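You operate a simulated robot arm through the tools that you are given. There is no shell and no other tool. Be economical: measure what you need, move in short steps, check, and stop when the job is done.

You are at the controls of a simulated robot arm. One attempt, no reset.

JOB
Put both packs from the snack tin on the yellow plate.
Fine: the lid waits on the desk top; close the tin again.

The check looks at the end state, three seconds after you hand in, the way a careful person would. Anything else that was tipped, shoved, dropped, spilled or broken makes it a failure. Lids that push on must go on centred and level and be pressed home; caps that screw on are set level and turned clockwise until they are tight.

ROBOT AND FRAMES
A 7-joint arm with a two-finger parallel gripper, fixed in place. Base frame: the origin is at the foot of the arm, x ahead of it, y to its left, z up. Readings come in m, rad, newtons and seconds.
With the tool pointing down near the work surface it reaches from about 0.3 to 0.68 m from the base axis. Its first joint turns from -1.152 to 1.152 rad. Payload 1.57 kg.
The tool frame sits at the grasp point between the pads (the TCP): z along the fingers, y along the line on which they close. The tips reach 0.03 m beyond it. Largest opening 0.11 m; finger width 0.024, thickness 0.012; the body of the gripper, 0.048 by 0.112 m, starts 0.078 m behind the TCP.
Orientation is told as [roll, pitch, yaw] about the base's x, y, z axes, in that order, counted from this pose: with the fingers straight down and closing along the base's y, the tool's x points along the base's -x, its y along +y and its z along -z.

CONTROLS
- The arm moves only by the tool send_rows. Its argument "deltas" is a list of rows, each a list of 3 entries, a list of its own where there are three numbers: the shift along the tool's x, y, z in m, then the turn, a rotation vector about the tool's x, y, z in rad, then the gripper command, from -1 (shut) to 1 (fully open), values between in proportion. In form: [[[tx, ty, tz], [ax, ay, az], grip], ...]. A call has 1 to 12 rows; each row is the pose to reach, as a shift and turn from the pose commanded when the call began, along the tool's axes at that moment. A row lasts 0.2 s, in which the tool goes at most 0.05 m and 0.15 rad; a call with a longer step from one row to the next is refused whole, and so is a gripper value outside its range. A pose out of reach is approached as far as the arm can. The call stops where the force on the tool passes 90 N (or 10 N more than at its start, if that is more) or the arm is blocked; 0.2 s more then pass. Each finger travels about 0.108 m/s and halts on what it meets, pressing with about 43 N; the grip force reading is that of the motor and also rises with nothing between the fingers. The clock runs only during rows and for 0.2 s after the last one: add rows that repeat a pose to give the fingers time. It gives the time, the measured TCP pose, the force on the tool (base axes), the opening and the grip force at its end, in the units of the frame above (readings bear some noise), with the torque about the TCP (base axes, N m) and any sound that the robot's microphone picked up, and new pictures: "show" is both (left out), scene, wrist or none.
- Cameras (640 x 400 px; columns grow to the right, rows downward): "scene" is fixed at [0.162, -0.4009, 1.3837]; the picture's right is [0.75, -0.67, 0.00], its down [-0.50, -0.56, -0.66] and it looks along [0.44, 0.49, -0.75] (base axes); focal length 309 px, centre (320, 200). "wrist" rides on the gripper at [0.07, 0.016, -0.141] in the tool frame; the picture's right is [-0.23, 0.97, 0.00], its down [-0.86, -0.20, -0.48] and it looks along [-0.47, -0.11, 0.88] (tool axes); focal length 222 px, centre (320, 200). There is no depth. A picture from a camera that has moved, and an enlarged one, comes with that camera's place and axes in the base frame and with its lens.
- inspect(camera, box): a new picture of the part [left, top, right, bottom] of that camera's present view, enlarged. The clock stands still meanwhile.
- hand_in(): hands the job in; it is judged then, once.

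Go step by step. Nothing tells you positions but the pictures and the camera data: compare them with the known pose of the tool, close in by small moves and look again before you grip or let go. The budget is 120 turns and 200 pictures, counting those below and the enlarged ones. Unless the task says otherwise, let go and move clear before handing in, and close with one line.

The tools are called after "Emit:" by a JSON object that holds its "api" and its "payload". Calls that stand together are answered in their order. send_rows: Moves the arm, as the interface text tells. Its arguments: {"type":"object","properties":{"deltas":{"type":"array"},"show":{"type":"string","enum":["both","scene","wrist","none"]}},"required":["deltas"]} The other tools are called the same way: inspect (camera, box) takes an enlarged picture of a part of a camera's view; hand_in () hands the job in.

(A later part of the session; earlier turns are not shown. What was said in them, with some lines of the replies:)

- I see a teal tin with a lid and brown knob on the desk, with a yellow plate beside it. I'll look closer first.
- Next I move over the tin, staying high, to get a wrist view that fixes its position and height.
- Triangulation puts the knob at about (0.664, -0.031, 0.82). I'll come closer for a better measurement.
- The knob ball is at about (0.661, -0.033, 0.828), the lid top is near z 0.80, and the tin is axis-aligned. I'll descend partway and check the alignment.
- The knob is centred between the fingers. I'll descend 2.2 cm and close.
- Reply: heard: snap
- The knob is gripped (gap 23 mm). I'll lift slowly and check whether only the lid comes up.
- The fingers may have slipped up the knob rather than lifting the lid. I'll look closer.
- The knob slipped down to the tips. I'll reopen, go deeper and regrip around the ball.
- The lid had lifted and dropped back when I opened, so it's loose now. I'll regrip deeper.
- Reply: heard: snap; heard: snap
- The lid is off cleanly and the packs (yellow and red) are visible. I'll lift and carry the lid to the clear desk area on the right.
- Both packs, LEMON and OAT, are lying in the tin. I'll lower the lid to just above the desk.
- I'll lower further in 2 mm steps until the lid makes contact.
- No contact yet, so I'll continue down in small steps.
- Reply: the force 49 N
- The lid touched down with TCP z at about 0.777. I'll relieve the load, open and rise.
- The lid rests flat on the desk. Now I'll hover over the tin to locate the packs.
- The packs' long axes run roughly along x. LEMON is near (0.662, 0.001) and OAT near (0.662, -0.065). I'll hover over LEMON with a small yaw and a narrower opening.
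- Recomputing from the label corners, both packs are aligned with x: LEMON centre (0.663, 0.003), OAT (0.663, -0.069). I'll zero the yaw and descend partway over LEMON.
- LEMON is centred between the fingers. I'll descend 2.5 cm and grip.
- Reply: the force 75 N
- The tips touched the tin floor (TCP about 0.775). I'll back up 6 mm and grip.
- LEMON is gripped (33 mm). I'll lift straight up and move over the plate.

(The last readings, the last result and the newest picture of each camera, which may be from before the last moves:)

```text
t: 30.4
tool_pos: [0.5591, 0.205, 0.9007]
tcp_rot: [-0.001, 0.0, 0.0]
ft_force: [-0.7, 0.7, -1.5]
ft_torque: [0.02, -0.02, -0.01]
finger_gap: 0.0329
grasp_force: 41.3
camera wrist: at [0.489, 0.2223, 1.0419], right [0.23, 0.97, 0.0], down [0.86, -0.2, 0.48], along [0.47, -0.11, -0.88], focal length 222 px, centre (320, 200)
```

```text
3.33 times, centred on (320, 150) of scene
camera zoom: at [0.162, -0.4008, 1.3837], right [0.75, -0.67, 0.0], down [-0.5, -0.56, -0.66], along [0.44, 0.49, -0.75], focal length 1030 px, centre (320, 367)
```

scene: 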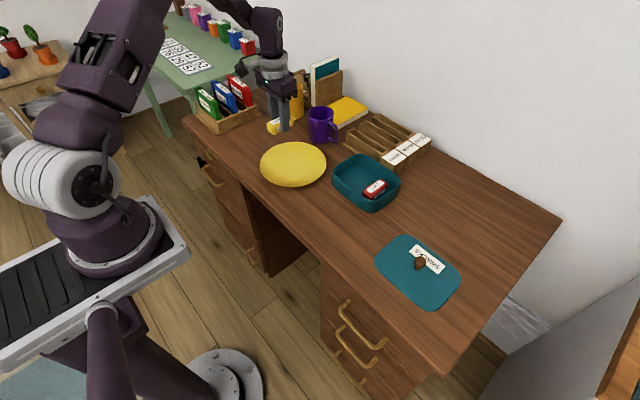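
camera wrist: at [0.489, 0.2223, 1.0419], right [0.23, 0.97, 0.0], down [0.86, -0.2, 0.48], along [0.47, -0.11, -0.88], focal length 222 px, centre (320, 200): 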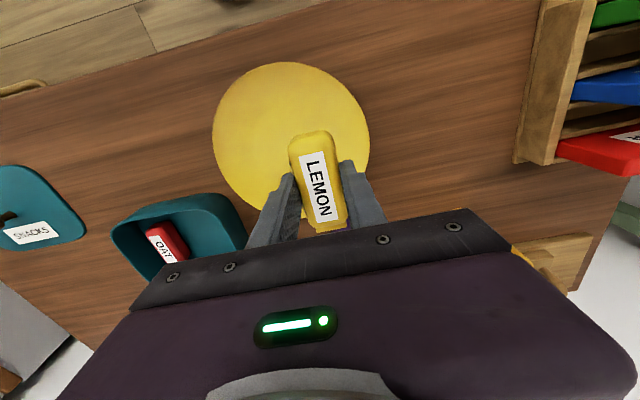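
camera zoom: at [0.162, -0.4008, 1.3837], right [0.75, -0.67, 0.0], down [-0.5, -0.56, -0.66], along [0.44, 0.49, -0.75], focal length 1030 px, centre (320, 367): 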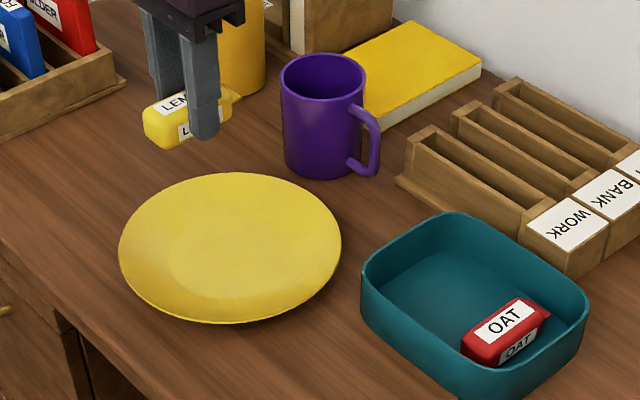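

The plate centre is about (0.552, 0.172). I'll set LEMON at y≈0.204, first lowering to near the plate.

Emit:
{"api": "send_rows", "payload": {"deltas": [[[0.006, -0.001, 0.03], [0, 0, 0], -1], [[0.006, -0.001, 0.06], [0, 0, 0], -1], [[0.006, -0.001, 0.08], [0, 0, 0], -1], [[0.006, -0.001, 0.095], [0, 0, 0], -1], [[0.006, -0.001, 0.095], [0, 0, 0], -1]], "show": "wrist"}}

Emit:
{"api": "inspect", "payload": {"camera": "scene", "box": [240, 90, 360, 200]}}

```text
t: 31.6
tool_pos: [0.5551, 0.2047, 0.8059]
tcp_rot: [0.0, 0.001, -0.001]
ft_force: [0.6, -0.2, -1.1]
ft_torque: [0.03, 0.02, 0.01]
finger_gap: 0.0329
grasp_force: 41.2
camera wrist: at [0.4851, 0.2211, 0.9477], right [0.23, 0.97, 0.0], down [0.85, -0.2, 0.48], along [0.47, -0.11, -0.88], focal length 222 px, centre (320, 200)
```

wrist: 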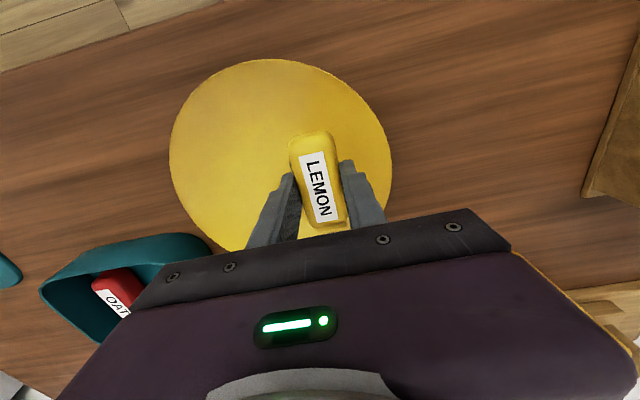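

```text
3.64 times, centred on (300, 145) of scene
camera zoom: at [0.162, -0.4009, 1.3837], right [0.75, -0.67, 0.0], down [-0.5, -0.56, -0.66], along [0.44, 0.49, -0.75], focal length 1123 px, centre (393, 400)
```

zoom: 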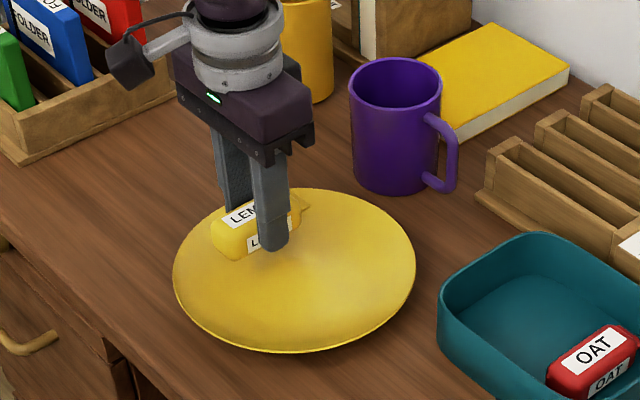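

Emit:
{"api": "send_rows", "payload": {"deltas": [[[0, 0, 0.004], [0, 0, 0], -1], [[0, 0, 0.008], [0, 0, 0], -1], [[0, 0, 0.011], [0, 0, 0], -1], [[0, 0, 0.011], [0, 0, 0], -1]], "show": "none"}}

Emit:
{"api": "inspect", "payload": {"camera": "scene", "box": [260, 110, 340, 190]}}

```text
t: 32.6
tool_pos: [0.553, 0.2029, 0.7953]
tcp_rot: [0.0, -0.001, -0.001]
ft_force: [0.0, 0.1, -0.1]
ft_torque: [-0.01, 0.0, -0.04]
finger_gap: 0.0326
grasp_force: 41.2
```

```text
5.00 times, centred on (300, 150) of scene
camera zoom: at [0.162, -0.4009, 1.3837], right [0.75, -0.67, 0.0], down [-0.5, -0.56, -0.66], along [0.44, 0.49, -0.75], focal length 1544 px, centre (420, 450)
```

zoom: 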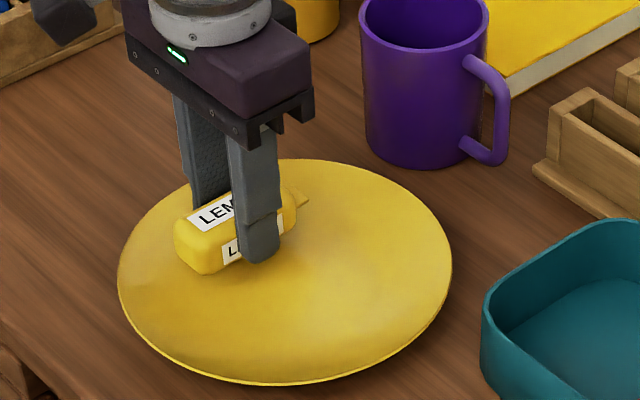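

Still above the plate. I'll nudge the pack slightly toward the plate centre and lower to contact.

Emit:
{"api": "send_rows", "payload": {"deltas": [[[-0.008, -0.003, 0], [0, 0, 0], -1], [[-0.008, -0.003, 0.003], [0, 0, 0], -1], [[-0.008, -0.003, 0.006], [0, 0, 0], -1], [[-0.008, -0.003, 0.006], [0, 0, 0], -1]], "show": "none"}}

Emit:
{"api": "send_rows", "payload": {"deltas": [[[0, 0, 0.003], [0, 0, 0], -1], [[0, 0, 0.005], [0, 0, 0], -1], [[0, 0, 0.005], [0, 0, 0], -1]], "show": "none"}}

Emit:
{"api": "inspect", "payload": {"camera": "scene", "box": [260, 110, 340, 190]}}

```text
t: 33.6
tool_pos: [0.5627, 0.1988, 0.7869]
tcp_rot: [-0.001, 0.0, 0.0]
ft_force: [-0.1, 0.3, -1.3]
ft_torque: [0.0, -0.03, 0.0]
finger_gap: 0.0328
grasp_force: 41.7
```

```text
t: 34.4
tool_pos: [0.5633, 0.1978, 0.7845]
tcp_rot: [0.0, -0.002, 0.001]
ft_force: [-2.6, -6.5, 26.3]
ft_torque: [0.26, 0.4, 0.12]
finger_gap: 0.033
grasp_force: 41.0
```

```text
5.00 times, centred on (300, 150) of scene
camera zoom: at [0.1615, -0.4012, 1.3837], right [0.75, -0.67, 0.0], down [-0.5, -0.56, -0.66], along [0.44, 0.49, -0.75], focal length 1544 px, centre (420, 450)
```

zoom: 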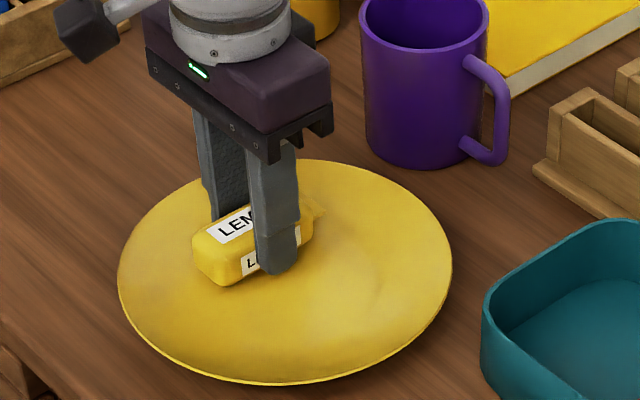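

LEMON is down on the plate. I'll relieve the load, open slightly, rise and look.

Emit:
{"api": "send_rows", "payload": {"deltas": [[[0, 0, -0.0015], [0, 0, 0], -1], [[0, 0, -0.0015], [0, 0, 0], -0.6], [[0, 0, -0.0015], [0, 0, 0], -0.2], [[0, 0, -0.0015], [0, 0, 0], -0.2], [[0, 0, -0.02], [0, 0, 0], -0.2], [[0, 0, -0.06], [0, 0, 0], -0.2], [[0, 0, -0.1], [0, 0, 0], -0.2], [[0, 0, -0.13], [0, 0, 0], -0.2], [[0, 0, -0.13], [0, 0, 0], -0.2]], "show": "wrist"}}

Emit:
{"api": "inspect", "payload": {"camera": "scene", "box": [260, 110, 340, 190]}}

```text
t: 36.4
tool_pos: [0.5631, 0.2008, 0.9134]
tcp_rot: [0.001, 0.0, 0.0]
ft_force: [-0.4, 0.1, 0.4]
ft_torque: [-0.01, 0.02, 0.01]
finger_gap: 0.044
grasp_force: 0.1
camera wrist: at [0.4929, 0.2162, 1.0548], right [0.23, 0.97, 0.0], down [0.86, -0.2, 0.48], along [0.47, -0.11, -0.88], focal length 222 px, centre (320, 200)
```

wrist: 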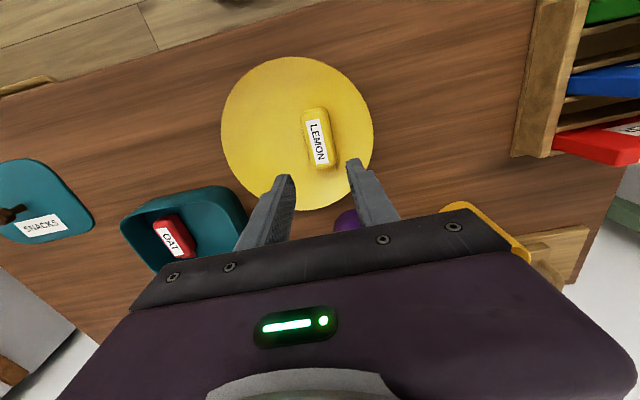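

```text
5.00 times, centred on (300, 150) of scene
camera zoom: at [0.162, -0.4009, 1.3837], right [0.75, -0.67, 0.0], down [-0.5, -0.56, -0.66], along [0.44, 0.49, -0.75], focal length 1544 px, centre (420, 450)
```

zoom: 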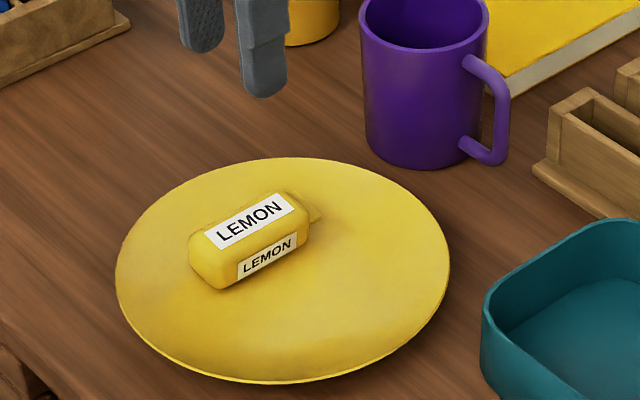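

LEMON rests flat on the plate. Next, OAT: I'll hover over (0.663, -0.069).

Emit:
{"api": "send_rows", "payload": {"deltas": [[[-0.01, -0.045, 0], [0, 0, 0], -0.2], [[-0.02, -0.09, 0], [0, 0, 0], -0.2], [[-0.04, -0.13, 0], [0, 0, 0], -0.2], [[-0.06, -0.17, 0], [0, 0, 0], -0.2], [[-0.08, -0.21, 0], [0, 0, 0], -0.2], [[-0.09, -0.25, 0.01], [0, 0, 0], -0.2], [[-0.1, -0.269, 0.04], [0, 0, 0], -0.2], [[-0.1, -0.269, 0.07], [0, 0, 0], -0.2], [[-0.1, -0.269, 0.095], [0, 0, 0], -0.2], [[-0.1, -0.269, 0.095], [0, 0, 0], -0.2]], "show": "none"}}

Emit:
{"api": "inspect", "payload": {"camera": "wrist", "box": [220, 80, 420, 220]}}

Emit:
{"api": "inspect", "payload": {"camera": "scene", "box": [325, 140, 410, 215]}}

```text
t: 38.6
tool_pos: [0.6638, -0.0672, 0.8179]
tcp_rot: [0.001, 0.0, -0.001]
ft_force: [-0.6, 0.0, 0.3]
ft_torque: [-0.02, 0.01, 0.02]
finger_gap: 0.0441
grasp_force: 0.1
```

```text
2.86 times, centred on (320, 150) of wrist
camera zoom: at [0.5935, -0.0503, 0.9594], right [0.23, 0.97, 0.0], down [0.86, -0.2, 0.48], along [0.47, -0.11, -0.88], focal length 635 px, centre (320, 343)
```

zoom: 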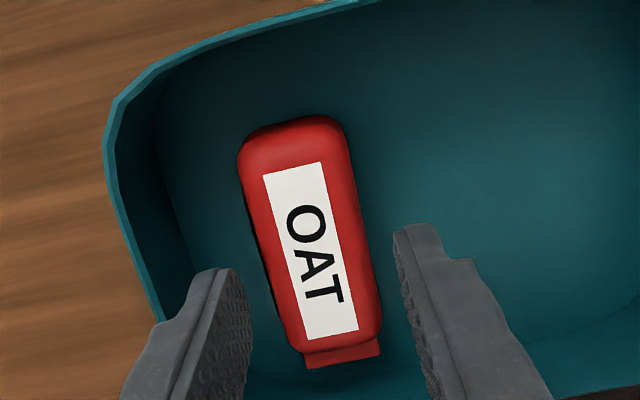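

```text
5.33 times, centred on (368, 178) of scene
camera zoom: at [0.162, -0.4009, 1.3837], right [0.75, -0.67, 0.0], down [-0.5, -0.56, -0.66], along [0.44, 0.49, -0.75], focal length 1648 px, centre (67, 320)
```

zoom: 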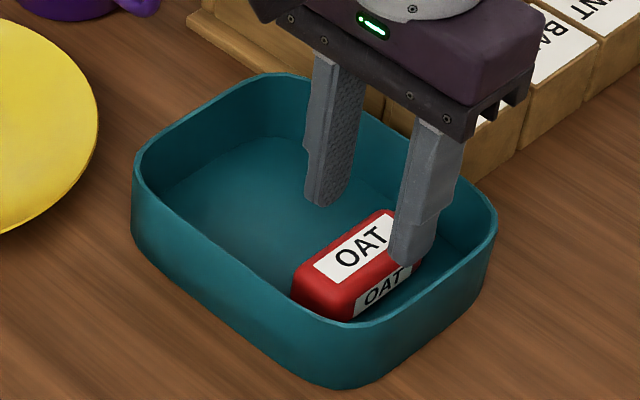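

OAT sits about 3 mm further in -y. I'll correct, narrow slightly to clear the wall, and descend to the grip height.

Emit:
{"api": "send_rows", "payload": {"deltas": [[[0, -0.003, 0.0], [0, 0, 0], -0.25], [[0, -0.003, 0.012], [0, 0, 0], -0.25], [[0, -0.003, 0.024], [0, 0, 0], -0.25], [[0, -0.003, 0.035], [0, 0, 0], -0.25], [[0, -0.003, 0.035], [0, 0, 0], -0.25]], "show": "none"}}

Emit:
{"api": "inspect", "payload": {"camera": "wrist", "box": [220, 80, 420, 220]}}

```text
t: 39.8
tool_pos: [0.6619, -0.0722, 0.7844]
tcp_rot: [0.001, -0.002, 0.0]
ft_force: [-0.6, -0.2, -0.2]
ft_torque: [0.01, 0.03, -0.02]
finger_gap: 0.0411
grasp_force: 0.1
```

```text
2.86 times, centred on (320, 150) of wrist
camera zoom: at [0.5917, -0.055, 0.9264], right [0.23, 0.97, 0.0], down [0.85, -0.2, 0.48], along [0.47, -0.11, -0.88], focal length 635 px, centre (320, 343)
```

zoom: 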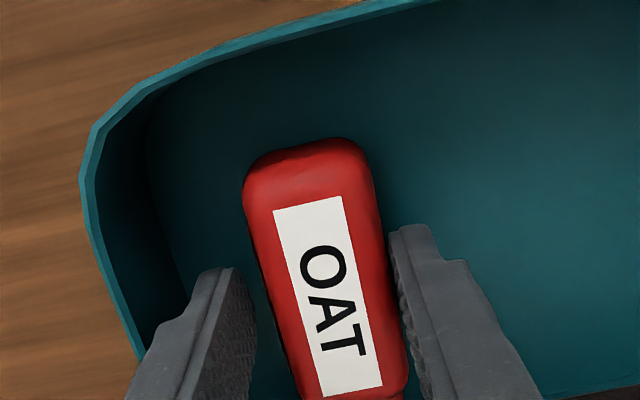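

Emit:
{"api": "send_rows", "payload": {"deltas": [[[0, 0.0015, 0.002], [0, 0, 0], -0.25], [[0, 0.0015, 0.003], [0, 0, 0], -0.4], [[0, 0.0015, 0.003], [0, 0, 0], -0.6], [[0, 0.0015, 0.003], [0, 0, 0], -0.8], [[0, 0.0015, 0.003], [0, 0, 0], -1], [[0, 0.0015, 0.003], [0, 0, 0], -1]], "show": "none"}}

Emit:
{"api": "send_rows", "payload": {"deltas": [[[0, 0, -0.015], [0, 0, 0], -1], [[0, 0, -0.04], [0, 0, 0], -1], [[0, 0, -0.08], [0, 0, 0], -1], [[0, 0, -0.12], [0, 0, 0], -1], [[0, 0, -0.12], [0, 0, 0], -1]], "show": "both"}}

```text
t: 41.2
tool_pos: [0.6606, -0.0713, 0.7805]
tcp_rot: [0.0, 0.0, 0.0]
ft_force: [0.5, 1.9, 5.1]
ft_torque: [0.04, 0.02, -0.01]
finger_gap: 0.033
grasp_force: 41.3
```

```text
t: 42.4
tool_pos: [0.6607, -0.0723, 0.9014]
tcp_rot: [0.0, 0.0, 0.0]
ft_force: [0.0, -0.3, 0.2]
ft_torque: [0.0, 0.0, 0.05]
finger_gap: 0.0326
grasp_force: 40.9
camera wrist: at [0.5922, -0.0548, 1.0421], right [0.23, 0.97, 0.0], down [0.86, -0.2, 0.48], along [0.47, -0.11, -0.88], focal length 222 px, centre (320, 200)
```

scene: 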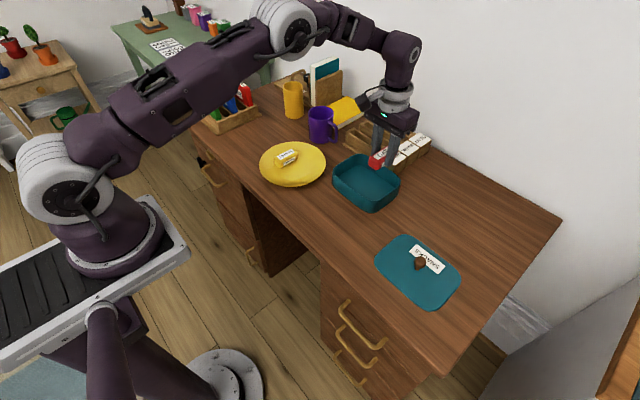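
wrist: 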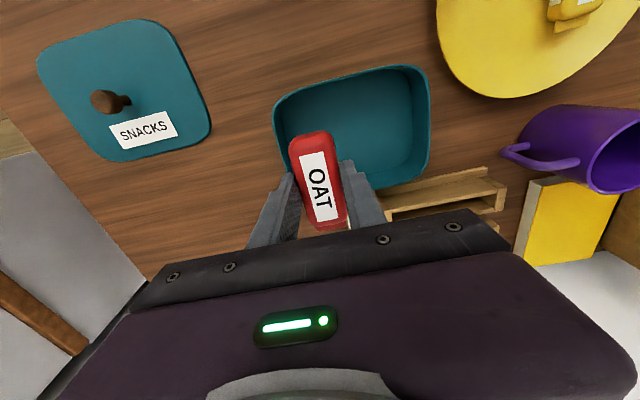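

OAT is lifted. I'll carry it to the plate, beside LEMON, at y≈0.135.

Emit:
{"api": "send_rows", "payload": {"deltas": [[[0.02, 0.04, 0], [0, 0, 0], -1], [[0.04, 0.08, 0], [0, 0, 0], -1], [[0.06, 0.12, 0], [0, 0, 0], -1], [[0.08, 0.16, 0], [0, 0, 0], -1], [[0.1, 0.2, 0], [0, 0, 0], -1], [[0.1, 0.207, 0.03], [0, 0, 0], -1], [[0.1, 0.207, 0.07], [0, 0, 0], -1], [[0.1, 0.207, 0.09], [0, 0, 0], -1], [[0.1, 0.207, 0.095], [0, 0, 0], -1], [[0.1, 0.207, 0.095], [0, 0, 0], -1]], "show": "wrist"}}

Emit:
{"api": "inspect", "payload": {"camera": "scene", "box": [260, 110, 340, 190]}}

```text
t: 44.6
tool_pos: [0.5601, 0.1366, 0.8036]
tcp_rot: [-0.001, 0.0, -0.001]
ft_force: [-0.1, 0.5, -0.5]
ft_torque: [0.04, 0.01, -0.01]
finger_gap: 0.0328
grasp_force: 41.6
camera wrist: at [0.4913, 0.1546, 0.9452], right [0.23, 0.97, 0.0], down [0.86, -0.2, 0.48], along [0.47, -0.11, -0.88], focal length 222 px, centre (320, 200)
```

wrist: 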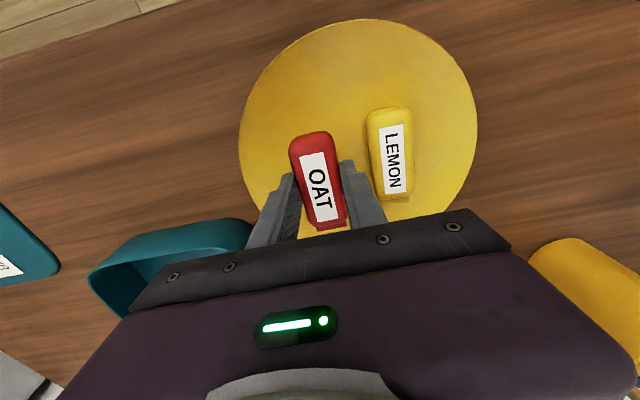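

```text
5.00 times, centred on (300, 150) of scene
camera zoom: at [0.162, -0.4009, 1.3837], right [0.75, -0.67, 0.0], down [-0.5, -0.56, -0.66], along [0.44, 0.49, -0.75], focal length 1544 px, centre (420, 450)
```

zoom: 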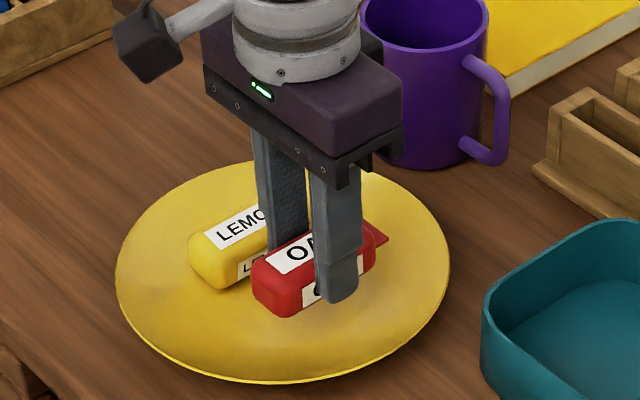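

Emit:
{"api": "send_rows", "payload": {"deltas": [[[0.006, -0.001, 0.006], [0, 0, 0], -1], [[0.006, -0.001, 0.012], [0, 0, 0], -1], [[0.006, -0.001, 0.017], [0, 0, 0], -1], [[0.006, -0.001, 0.017], [0, 0, 0], -1]], "show": "none"}}

Emit:
{"api": "send_rows", "payload": {"deltas": [[[0, 0, 0.002], [0, 0, 0], -1], [[0, 0, 0.003], [0, 0, 0], -1], [[0, 0, 0.003], [0, 0, 0], -1]], "show": "none"}}

Emit:
{"api": "inspect", "payload": {"camera": "scene", "box": [260, 110, 340, 190]}}

```text
t: 45.6
tool_pos: [0.556, 0.1348, 0.7865]
tcp_rot: [0.0, -0.002, 0.002]
ft_force: [0.9, 3.2, 12.7]
ft_torque: [-0.09, 0.44, -0.08]
finger_gap: 0.0326
grasp_force: 41.4
```

```text
t: 46.4
tool_pos: [0.5558, 0.1359, 0.7858]
tcp_rot: [0.003, -0.005, 0.002]
ft_force: [2.7, 12.7, 37.2]
ft_torque: [-0.15, 0.42, -0.18]
finger_gap: 0.033
grasp_force: 40.7
```

```text
5.00 times, centred on (300, 150) of scene
camera zoom: at [0.1614, -0.4007, 1.3838], right [0.75, -0.67, 0.0], down [-0.5, -0.56, -0.66], along [0.44, 0.49, -0.75], focal length 1544 px, centre (420, 450)
```

zoom: 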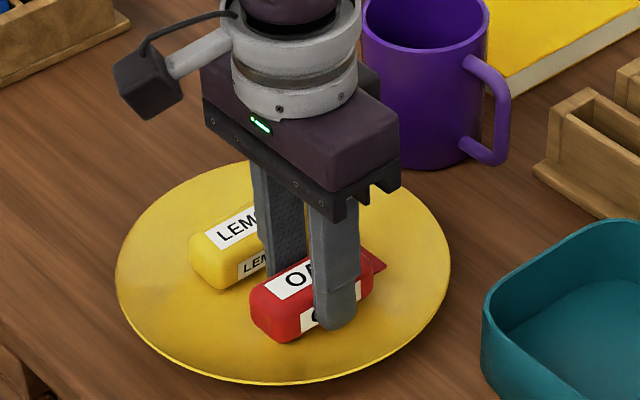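

OAT is down on the plate. I'll relieve the load, open, and rise.

Emit:
{"api": "send_rows", "payload": {"deltas": [[[0, 0, -0.003], [0, 0, 0], -1], [[0, 0, -0.003], [0, 0, 0], -0.6], [[0, 0, -0.003], [0, 0, 0], -0.22], [[0, 0, -0.003], [0, 0, 0], -0.22], [[0, 0, -0.02], [0, 0, 0], -0.22], [[0, 0, -0.06], [0, 0, 0], -0.22], [[0, 0, -0.1], [0, 0, 0], -0.22], [[0, 0, -0.13], [0, 0, 0], -0.2], [[0, 0, -0.13], [0, 0, 0], -0.2]], "show": "wrist"}}

Emit:
{"api": "inspect", "payload": {"camera": "scene", "box": [260, 110, 340, 190]}}

```text
t: 48.4
tool_pos: [0.5561, 0.1327, 0.918]
tcp_rot: [0.0, 0.0, 0.0]
ft_force: [0.6, 0.0, -0.3]
ft_torque: [0.04, -0.03, 0.02]
finger_gap: 0.0438
grasp_force: 0.1
camera wrist: at [0.4859, 0.1506, 1.0588], right [0.23, 0.97, 0.0], down [0.86, -0.2, 0.48], along [0.47, -0.11, -0.88], focal length 222 px, centre (320, 200)
```

wrist: 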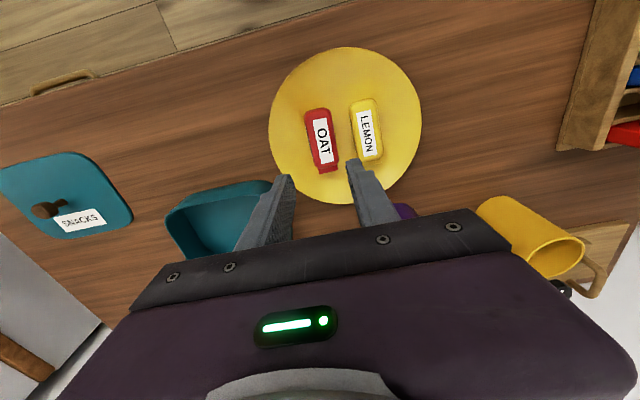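

```text
5.00 times, centred on (300, 150) of scene
camera zoom: at [0.162, -0.4009, 1.3837], right [0.75, -0.67, 0.0], down [-0.5, -0.56, -0.66], along [0.44, 0.49, -0.75], focal length 1544 px, centre (420, 450)
```

zoom: 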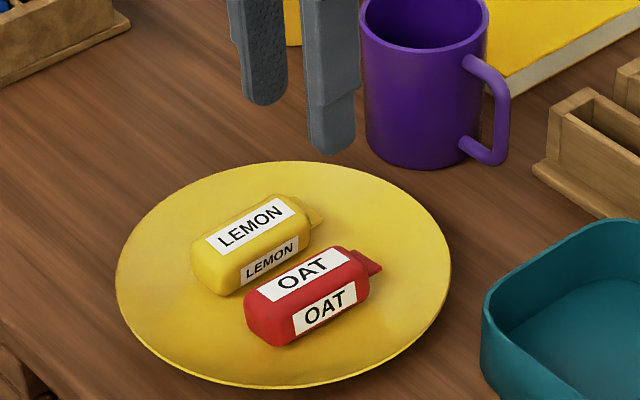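

Both packs are on the plate. Now back to the lid: I'll hover over the knob at (0.560, -0.283).

Emit:
{"api": "send_rows", "payload": {"deltas": [[[0, -0.045, 0], [0, 0, 0], -0.2], [[0, -0.09, 0], [0, 0, 0], -0.2], [[0, -0.135, 0], [0, 0, 0], -0.2], [[0, -0.18, 0], [0, 0, 0], -0.2], [[0, -0.225, 0], [0, 0, 0], -0.2], [[0, -0.27, 0], [0, 0, 0], -0.2], [[0, -0.315, 0], [0, 0, 0], -0.2], [[-0.002, -0.36, 0], [0, 0, 0], -0.2], [[-0.004, -0.4, 0.02], [0, 0, 0], -0.2], [[-0.004, -0.4155, 0.06], [0, 0, 0], -0.2], [[-0.004, -0.4155, 0.09], [0, 0, 0], -0.2], [[-0.004, -0.4155, 0.09], [0, 0, 0], -0.2]], "show": "scene"}}

Emit:
{"api": "inspect", "payload": {"camera": "wrist", "box": [200, 60, 440, 240]}}

```text
t: 51.0
tool_pos: [0.5623, -0.2807, 0.8242]
tcp_rot: [0.0, 0.001, 0.0]
ft_force: [0.0, -0.2, 0.3]
ft_torque: [0.0, 0.0, 0.02]
finger_gap: 0.0441
grasp_force: 0.1
```

scene: 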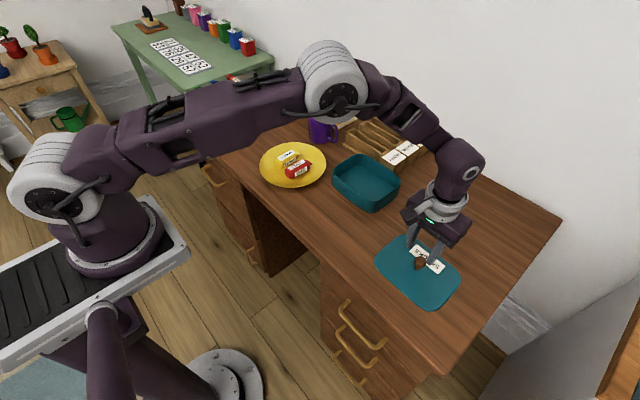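

```text
2.22 times, centred on (320, 150) of wrist
camera zoom: at [0.493, -0.2636, 0.966], right [0.23, 0.97, 0.0], down [0.86, -0.2, 0.48], along [0.47, -0.11, -0.88], focal length 494 px, centre (320, 311)
```

zoom: 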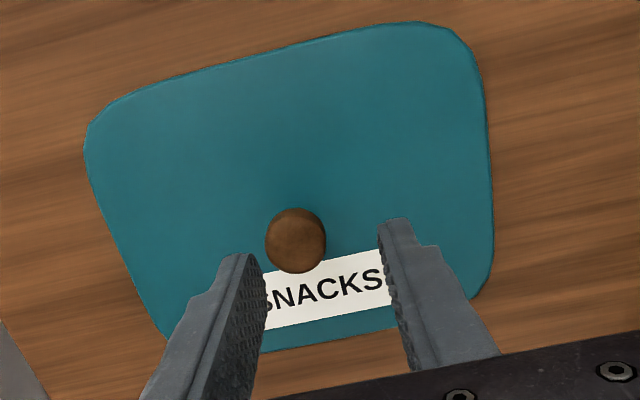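

The knob is about 9 mm further in -y. I'll shift and recheck before descending.

Emit:
{"api": "send_rows", "payload": {"deltas": [[[0.002, -0.0085, 0], [0, 0, 0], -0.2], [[0.002, -0.0085, 0.01], [0, 0, 0], -0.2], [[0.002, -0.0085, 0.02], [0, 0, 0], -0.2], [[0.002, -0.0085, 0.02], [0, 0, 0], -0.2]], "show": "none"}}

Emit:
{"api": "inspect", "payload": {"camera": "wrist", "box": [200, 60, 440, 240]}}

Emit:
{"api": "inspect", "payload": {"camera": "scene", "box": [370, 210, 470, 300]}}

```text
t: 52.0
tool_pos: [0.5596, -0.2873, 0.8046]
tcp_rot: [0.0, -0.002, -0.001]
ft_force: [-0.2, 0.2, -0.7]
ft_torque: [0.0, -0.01, -0.02]
finger_gap: 0.0439
grasp_force: 0.0
```

```text
2.22 times, centred on (320, 150) of wrist
camera zoom: at [0.49, -0.2711, 0.9457], right [0.23, 0.97, 0.0], down [0.86, -0.2, 0.48], along [0.47, -0.11, -0.88], focal length 494 px, centre (320, 311)
```

zoom: 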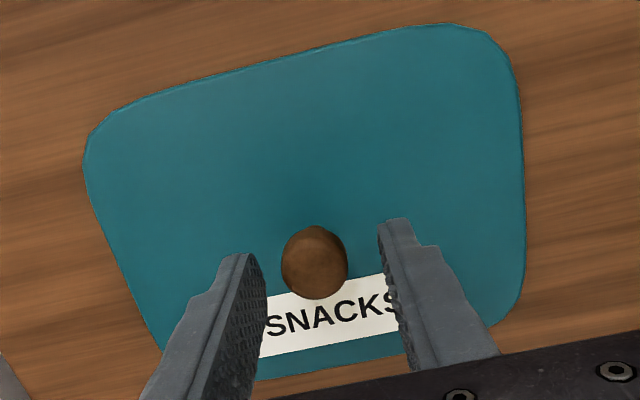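

```text
4.44 times, centred on (420, 255) of scene
camera zoom: at [0.162, -0.4009, 1.3837], right [0.75, -0.67, 0.0], down [-0.5, -0.56, -0.66], along [0.44, 0.49, -0.75], focal length 1373 px, centre (-124, -44)
```

zoom: 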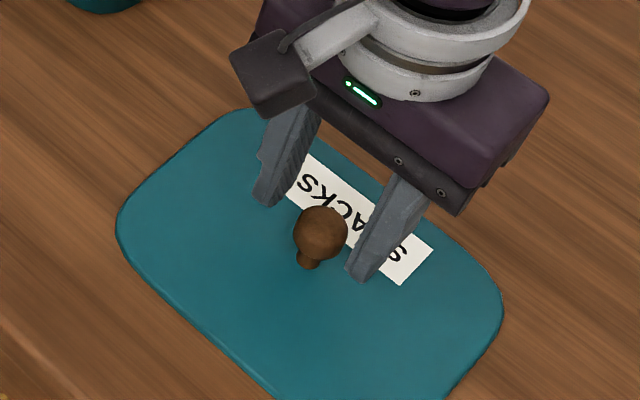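

It's centred. I'll descend to z≈0.779 and grip the knob.

Emit:
{"api": "send_rows", "payload": {"deltas": [[[0, -0.0008, 0.01], [0, 0, 0], -0.2], [[0, -0.0008, 0.02], [0, 0, 0], -0.2], [[0, -0.0008, 0.026], [0, 0, 0], -0.2], [[0, -0.0008, 0.026], [0, 0, 0], -0.5], [[0, -0.0008, 0.026], [0, 0, 0], -0.8], [[0, -0.0008, 0.026], [0, 0, 0], -1], [[0, -0.0008, 0.026], [0, 0, 0], -1]], "show": "none"}}

Emit:
{"api": "send_rows", "payload": {"deltas": [[[0, 0, -0.01], [0, 0, 0], -1], [[0, 0, -0.04], [0, 0, 0], -1], [[0, 0, -0.08], [0, 0, 0], -1], [[0, 0, -0.12], [0, 0, 0], -1], [[0, 0, -0.12], [0, 0, 0], -1]], "show": "both"}}

```text
t: 53.6
tool_pos: [0.557, -0.2904, 0.7782]
tcp_rot: [0.002, 0.0, -0.001]
ft_force: [-0.4, -0.5, 0.2]
ft_torque: [-0.03, -0.02, 0.01]
finger_gap: 0.0228
grasp_force: 35.2
```

```text
t: 54.8
tool_pos: [0.5549, -0.2895, 0.8957]
tcp_rot: [0.002, -0.001, -0.002]
ft_force: [0.1, -0.5, -1.2]
ft_torque: [-0.01, 0.01, -0.02]
finger_gap: 0.023
grasp_force: 35.6
camera wrist: at [0.485, -0.2731, 1.0378], right [0.23, 0.97, 0.0], down [0.86, -0.2, 0.48], along [0.47, -0.11, -0.88], focal length 222 px, centre (320, 200)
```

scene: 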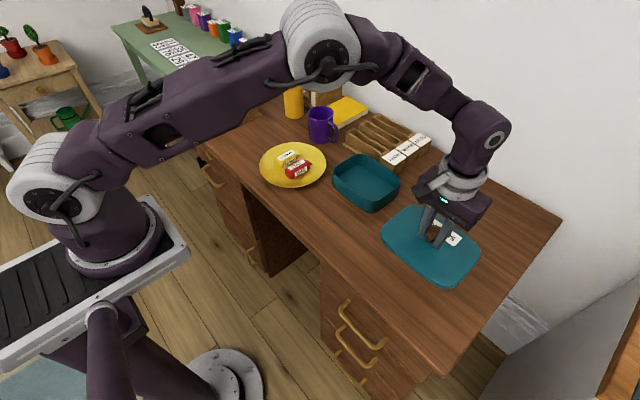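
wrist: 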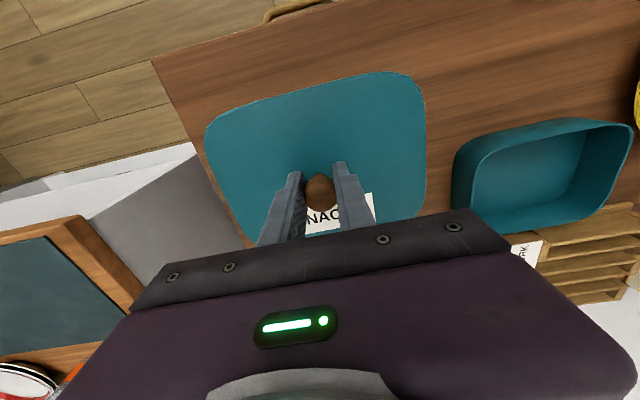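

The lid is held in the same pose as before. I'll carry it above the tin.

Emit:
{"api": "send_rows", "payload": {"deltas": [[[-0.01, 0.035, -0.02], [0, 0, 0], -1], [[-0.02, 0.07, -0.02], [0, 0, 0], -1], [[-0.04, 0.11, -0.02], [0, 0, 0], -1], [[-0.06, 0.15, -0.02], [0, 0, 0], -1], [[-0.08, 0.19, -0.02], [0, 0, 0], -1], [[-0.095, 0.23, -0.02], [0, 0, 0], -1], [[-0.104, 0.2568, -0.02], [0, 0, 0], -1], [[-0.104, 0.2568, 0.0], [0, 0, 0], -1], [[-0.104, 0.2568, 0.02], [0, 0, 0], -1], [[-0.104, 0.2568, 0.035], [0, 0, 0], -1], [[-0.104, 0.2568, 0.035], [0, 0, 0], -1]], "show": "wrist"}}

Emit:
{"api": "inspect", "payload": {"camera": "scene", "box": [325, 140, 410, 215]}}

```text
t: 57.2
tool_pos: [0.6616, -0.035, 0.8641]
tcp_rot: [0.001, 0.001, 0.0]
ft_force: [-0.2, 0.2, 0.2]
ft_torque: [0.03, -0.01, 0.01]
finger_gap: 0.0231
grasp_force: 35.0
camera wrist: at [0.5927, -0.0186, 1.0053], right [0.23, 0.97, 0.0], down [0.85, -0.2, 0.48], along [0.47, -0.11, -0.88], focal length 222 px, centre (320, 200)
```

wrist: 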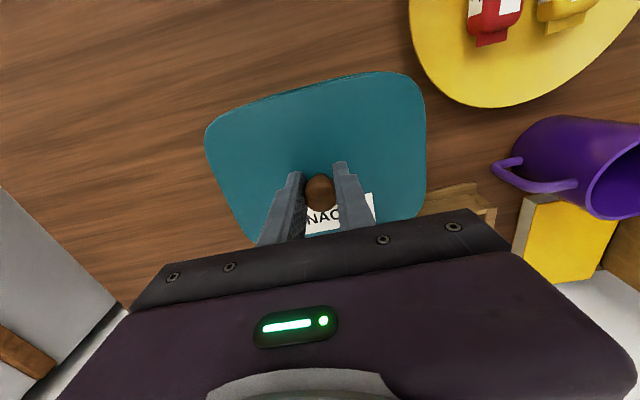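

```text
5.33 times, centred on (368, 178) of scene
camera zoom: at [0.162, -0.4009, 1.3837], right [0.75, -0.67, 0.0], down [-0.5, -0.56, -0.66], along [0.44, 0.49, -0.75], focal length 1648 px, centre (67, 320)
```

zoom: 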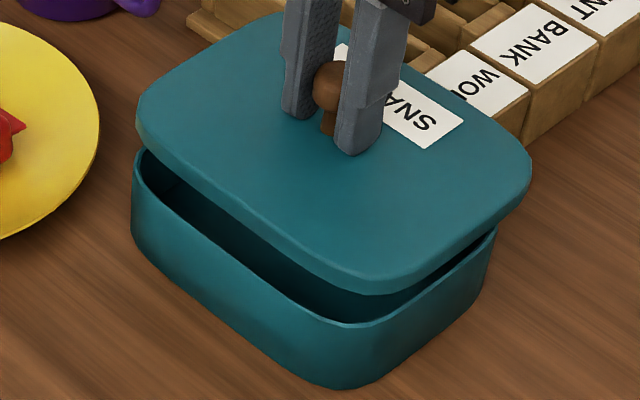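

Compared with the lift-off picture, the lid sits a few mm off. I'll correct by about (-4.5, +2.5) mm, match the height and compare again.

Emit:
{"api": "send_rows", "payload": {"deltas": [[[0.004, 0.0022, 0.0], [0, 0, 0], -1], [[0.004, 0.0022, 0.004], [0, 0, 0], -1], [[0.004, 0.0022, 0.004], [0, 0, 0], -1], [[0.004, 0.0022, 0.004], [0, 0, 0], -1]], "show": "none"}}

Emit:
{"api": "inspect", "payload": {"camera": "scene", "box": [325, 140, 410, 215]}}

```text
t: 58.2
tool_pos: [0.6572, -0.0331, 0.8598]
tcp_rot: [0.001, 0.001, -0.001]
ft_force: [-0.1, 0.0, 0.1]
ft_torque: [0.01, -0.02, -0.01]
finger_gap: 0.0228
grasp_force: 35.4
```

```text
5.33 times, centred on (368, 178) of scene
camera zoom: at [0.162, -0.4009, 1.3837], right [0.75, -0.67, 0.0], down [-0.5, -0.56, -0.66], along [0.44, 0.49, -0.75], focal length 1648 px, centre (67, 320)
```

zoom: 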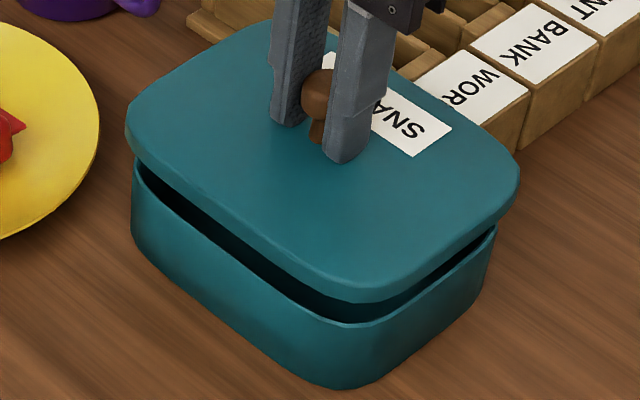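

The picture now matches lift-off within a pixel or two. I'll descend to just at the rim.

Emit:
{"api": "send_rows", "payload": {"deltas": [[[-0.0006, 0, 0.008], [0, 0, 0], -1], [[-0.0006, 0, 0.015], [0, 0, 0], -1], [[-0.0006, 0, 0.02], [0, 0, 0], -1], [[-0.0006, 0, 0.022], [0, 0, 0], -1], [[-0.0006, 0, 0.022], [0, 0, 0], -1]], "show": "none"}}

Emit:
{"api": "inspect", "payload": {"camera": "scene", "box": [325, 140, 410, 215]}}

```text
t: 59.4
tool_pos: [0.6578, -0.0329, 0.838]
tcp_rot: [-0.001, 0.001, 0.0]
ft_force: [-0.4, -0.6, -0.8]
ft_torque: [0.02, -0.02, -0.01]
finger_gap: 0.0229
grasp_force: 34.6
```

```text
5.33 times, centred on (368, 178) of scene
camera zoom: at [0.162, -0.4009, 1.3837], right [0.75, -0.67, 0.0], down [-0.5, -0.56, -0.66], along [0.44, 0.49, -0.75], focal length 1648 px, centre (67, 320)
```

zoom: 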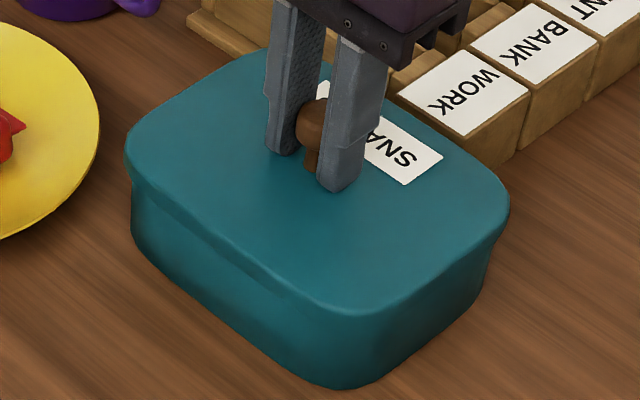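

It's sliding on freely with no load. I'll keep pressing down.

Emit:
{"api": "send_rows", "payload": {"deltas": [[[0, 0, 0.003], [0, 0, 0], -1], [[0, 0, 0.006], [0, 0, 0], -1], [[0, 0, 0.008], [0, 0, 0], -1], [[0, 0, 0.008], [0, 0, 0], -1]], "show": "none"}}

Emit:
{"api": "inspect", "payload": {"camera": "scene", "box": [325, 140, 410, 215]}}

```text
t: 60.4
tool_pos: [0.6584, -0.0317, 0.8296]
tcp_rot: [0.0, 0.001, -0.001]
ft_force: [0.2, 0.9, -0.3]
ft_torque: [0.01, 0.01, 0.02]
finger_gap: 0.0227
grasp_force: 35.6
```

```text
5.33 times, centred on (368, 178) of scene
camera zoom: at [0.162, -0.4009, 1.3837], right [0.75, -0.67, 0.0], down [-0.5, -0.56, -0.66], along [0.44, 0.49, -0.75], focal length 1648 px, centre (67, 320)
```

zoom: 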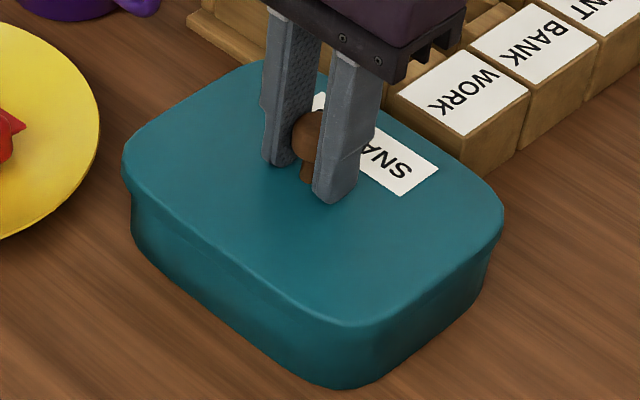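

The lid now matches its original seated picture. I'll press further to make sure it's home.

Emit:
{"api": "send_rows", "payload": {"deltas": [[[0, 0, 0.002], [0, 0, 0], -1], [[0, 0, 0.004], [0, 0, 0], -1], [[0, 0, 0.004], [0, 0, 0], -1]], "show": "none"}}

```text
t: 61.2
tool_pos: [0.6592, -0.0314, 0.8281]
tcp_rot: [-0.001, -0.008, 0.0]
ft_force: [-7.6, -5.6, 48.8]
ft_torque: [-0.05, -0.08, -0.05]
finger_gap: 0.023
grasp_force: 35.2
heard: snap
```

A snap sounded at about 49 N. One more slight press will confirm it's bottomed.

Emit:
{"api": "send_rows", "payload": {"deltas": [[[0, 0, 0.002], [0, 0, 0], -1], [[0, 0, 0.002], [0, 0, 0], -1]], "show": "none"}}

Emit:
{"api": "inspect", "payload": {"camera": "scene", "box": [325, 140, 410, 215]}}

```text
t: 61.8
tool_pos: [0.6578, -0.0323, 0.828]
tcp_rot: [-0.002, -0.008, 0.001]
ft_force: [-7.6, -6.4, 58.1]
ft_torque: [-0.05, 0.14, -0.03]
finger_gap: 0.023
grasp_force: 35.2
```

```text
5.33 times, centred on (368, 178) of scene
camera zoom: at [0.1606, -0.4009, 1.3839], right [0.75, -0.67, 0.0], down [-0.5, -0.56, -0.66], along [0.44, 0.49, -0.75], focal length 1648 px, centre (67, 320)
```

zoom: 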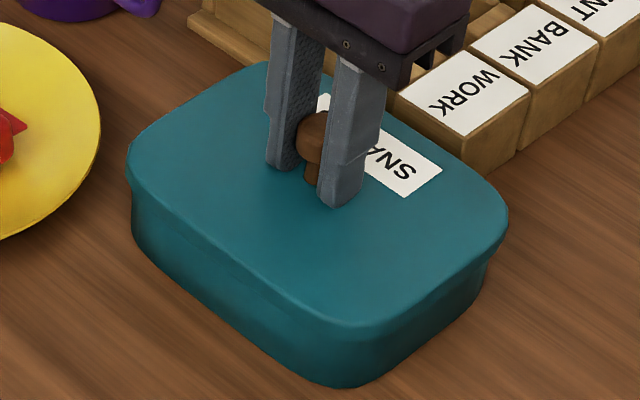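

It's bottomed and level. I'll relieve the load, open and rise straight up.

Emit:
{"api": "send_rows", "payload": {"deltas": [[[0, 0, -0.003], [0, 0, 0], -1], [[0, 0, -0.003], [0, 0, 0], -0.6], [[0, 0, -0.003], [0, 0, 0], -0.2], [[0, 0, -0.003], [0, 0, 0], -0.1], [[0, 0, -0.02], [0, 0, 0], -0.1], [[0, 0, -0.06], [0, 0, 0], -0.1], [[0, 0, -0.1], [0, 0, 0], -0.1], [[0, 0, -0.14], [0, 0, 0], -0.1], [[0, 0, -0.16], [0, 0, 0], -0.1]]}}

Emit:
{"api": "inspect", "payload": {"camera": "scene", "box": [325, 140, 410, 215]}}

Emit:
{"api": "inspect", "payload": {"camera": "wrist", "box": [220, 20, 460, 220]}}

```text
t: 63.8
tool_pos: [0.6589, -0.0335, 0.9836]
tcp_rot: [0.001, 0.0, 0.002]
ft_force: [0.1, 0.1, 0.0]
ft_torque: [0.0, 0.0, -0.02]
finger_gap: 0.0496
grasp_force: 0.0
camera wrist: at [0.589, -0.0169, 1.1249], right [0.23, 0.97, 0.0], down [0.86, -0.2, 0.48], along [0.47, -0.11, -0.88], focal length 222 px, centre (320, 200)
```

scene: 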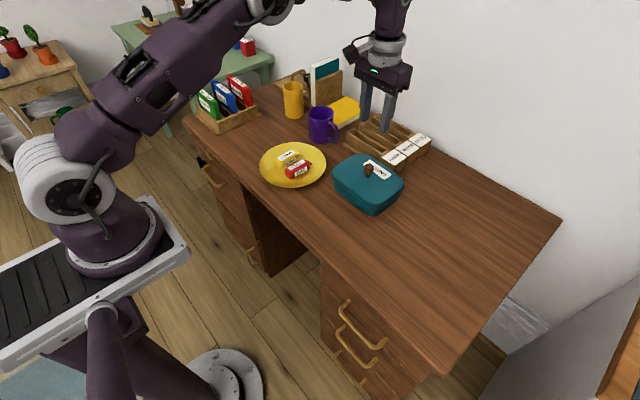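
wrist: 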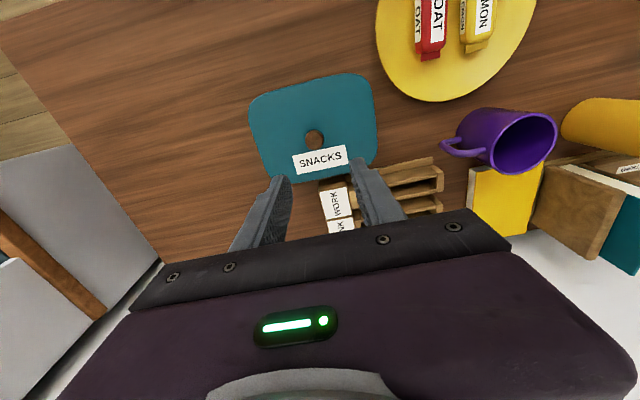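

```text
5.33 times, centred on (368, 178) of scene
camera zoom: at [0.162, -0.4009, 1.3837], right [0.75, -0.67, 0.0], down [-0.5, -0.56, -0.66], along [0.44, 0.49, -0.75], focal length 1648 px, centre (67, 320)
```

zoom: 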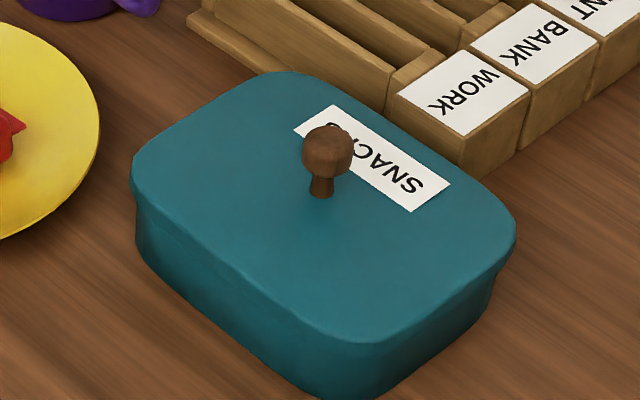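

```text
2.00 times, centred on (340, 120) of wrist
camera zoom: at [0.589, -0.0169, 1.1249], right [0.23, 0.97, 0.0], down [0.86, -0.2, 0.48], along [0.47, -0.11, -0.88], focal length 444 px, centre (280, 360)
```

zoom: 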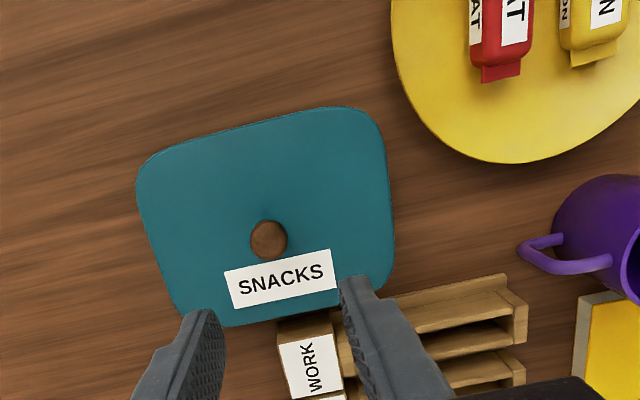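

The tin is closed, but it shifted a few mm as the fingers let go. I'll check the lid seam and the plate closely before handing in.

Emit:
{"api": "inspect", "payload": {"camera": "scene", "box": [330, 165, 410, 215]}}

Emit:
{"api": "inspect", "payload": {"camera": "scene", "box": [250, 100, 410, 220]}}

```text
8.00 times, centred on (370, 190) of scene
camera zoom: at [0.162, -0.4009, 1.3837], right [0.75, -0.67, 0.0], down [-0.5, -0.56, -0.66], along [0.44, 0.49, -0.75], focal length 2471 px, centre (-80, 280)
```

zoom: 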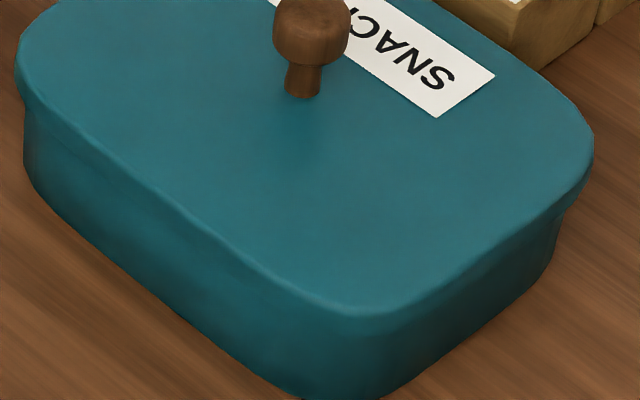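

```text
3.33 times, centred on (330, 160) of scene
camera zoom: at [0.162, -0.4009, 1.3837], right [0.75, -0.67, 0.0], down [-0.5, -0.56, -0.66], along [0.44, 0.49, -0.75], focal length 1030 px, centre (287, 333)
```

zoom: 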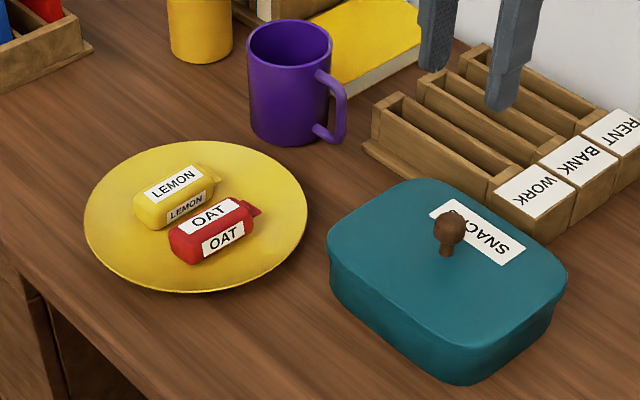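

The lid is level and at the same height as when it was pressed home. Both packs lie on the plate, nothing else was disturbed, and the arm is clear.

Emit:
{"api": "hand_in", "payload": {}}

```text
The job is handed in.
```

Both packs (LEMON and OAT) are on the yellow plate, and the tin is closed again with its lid snapped on level; the tin moved a few millimetres when I let go of the knob.
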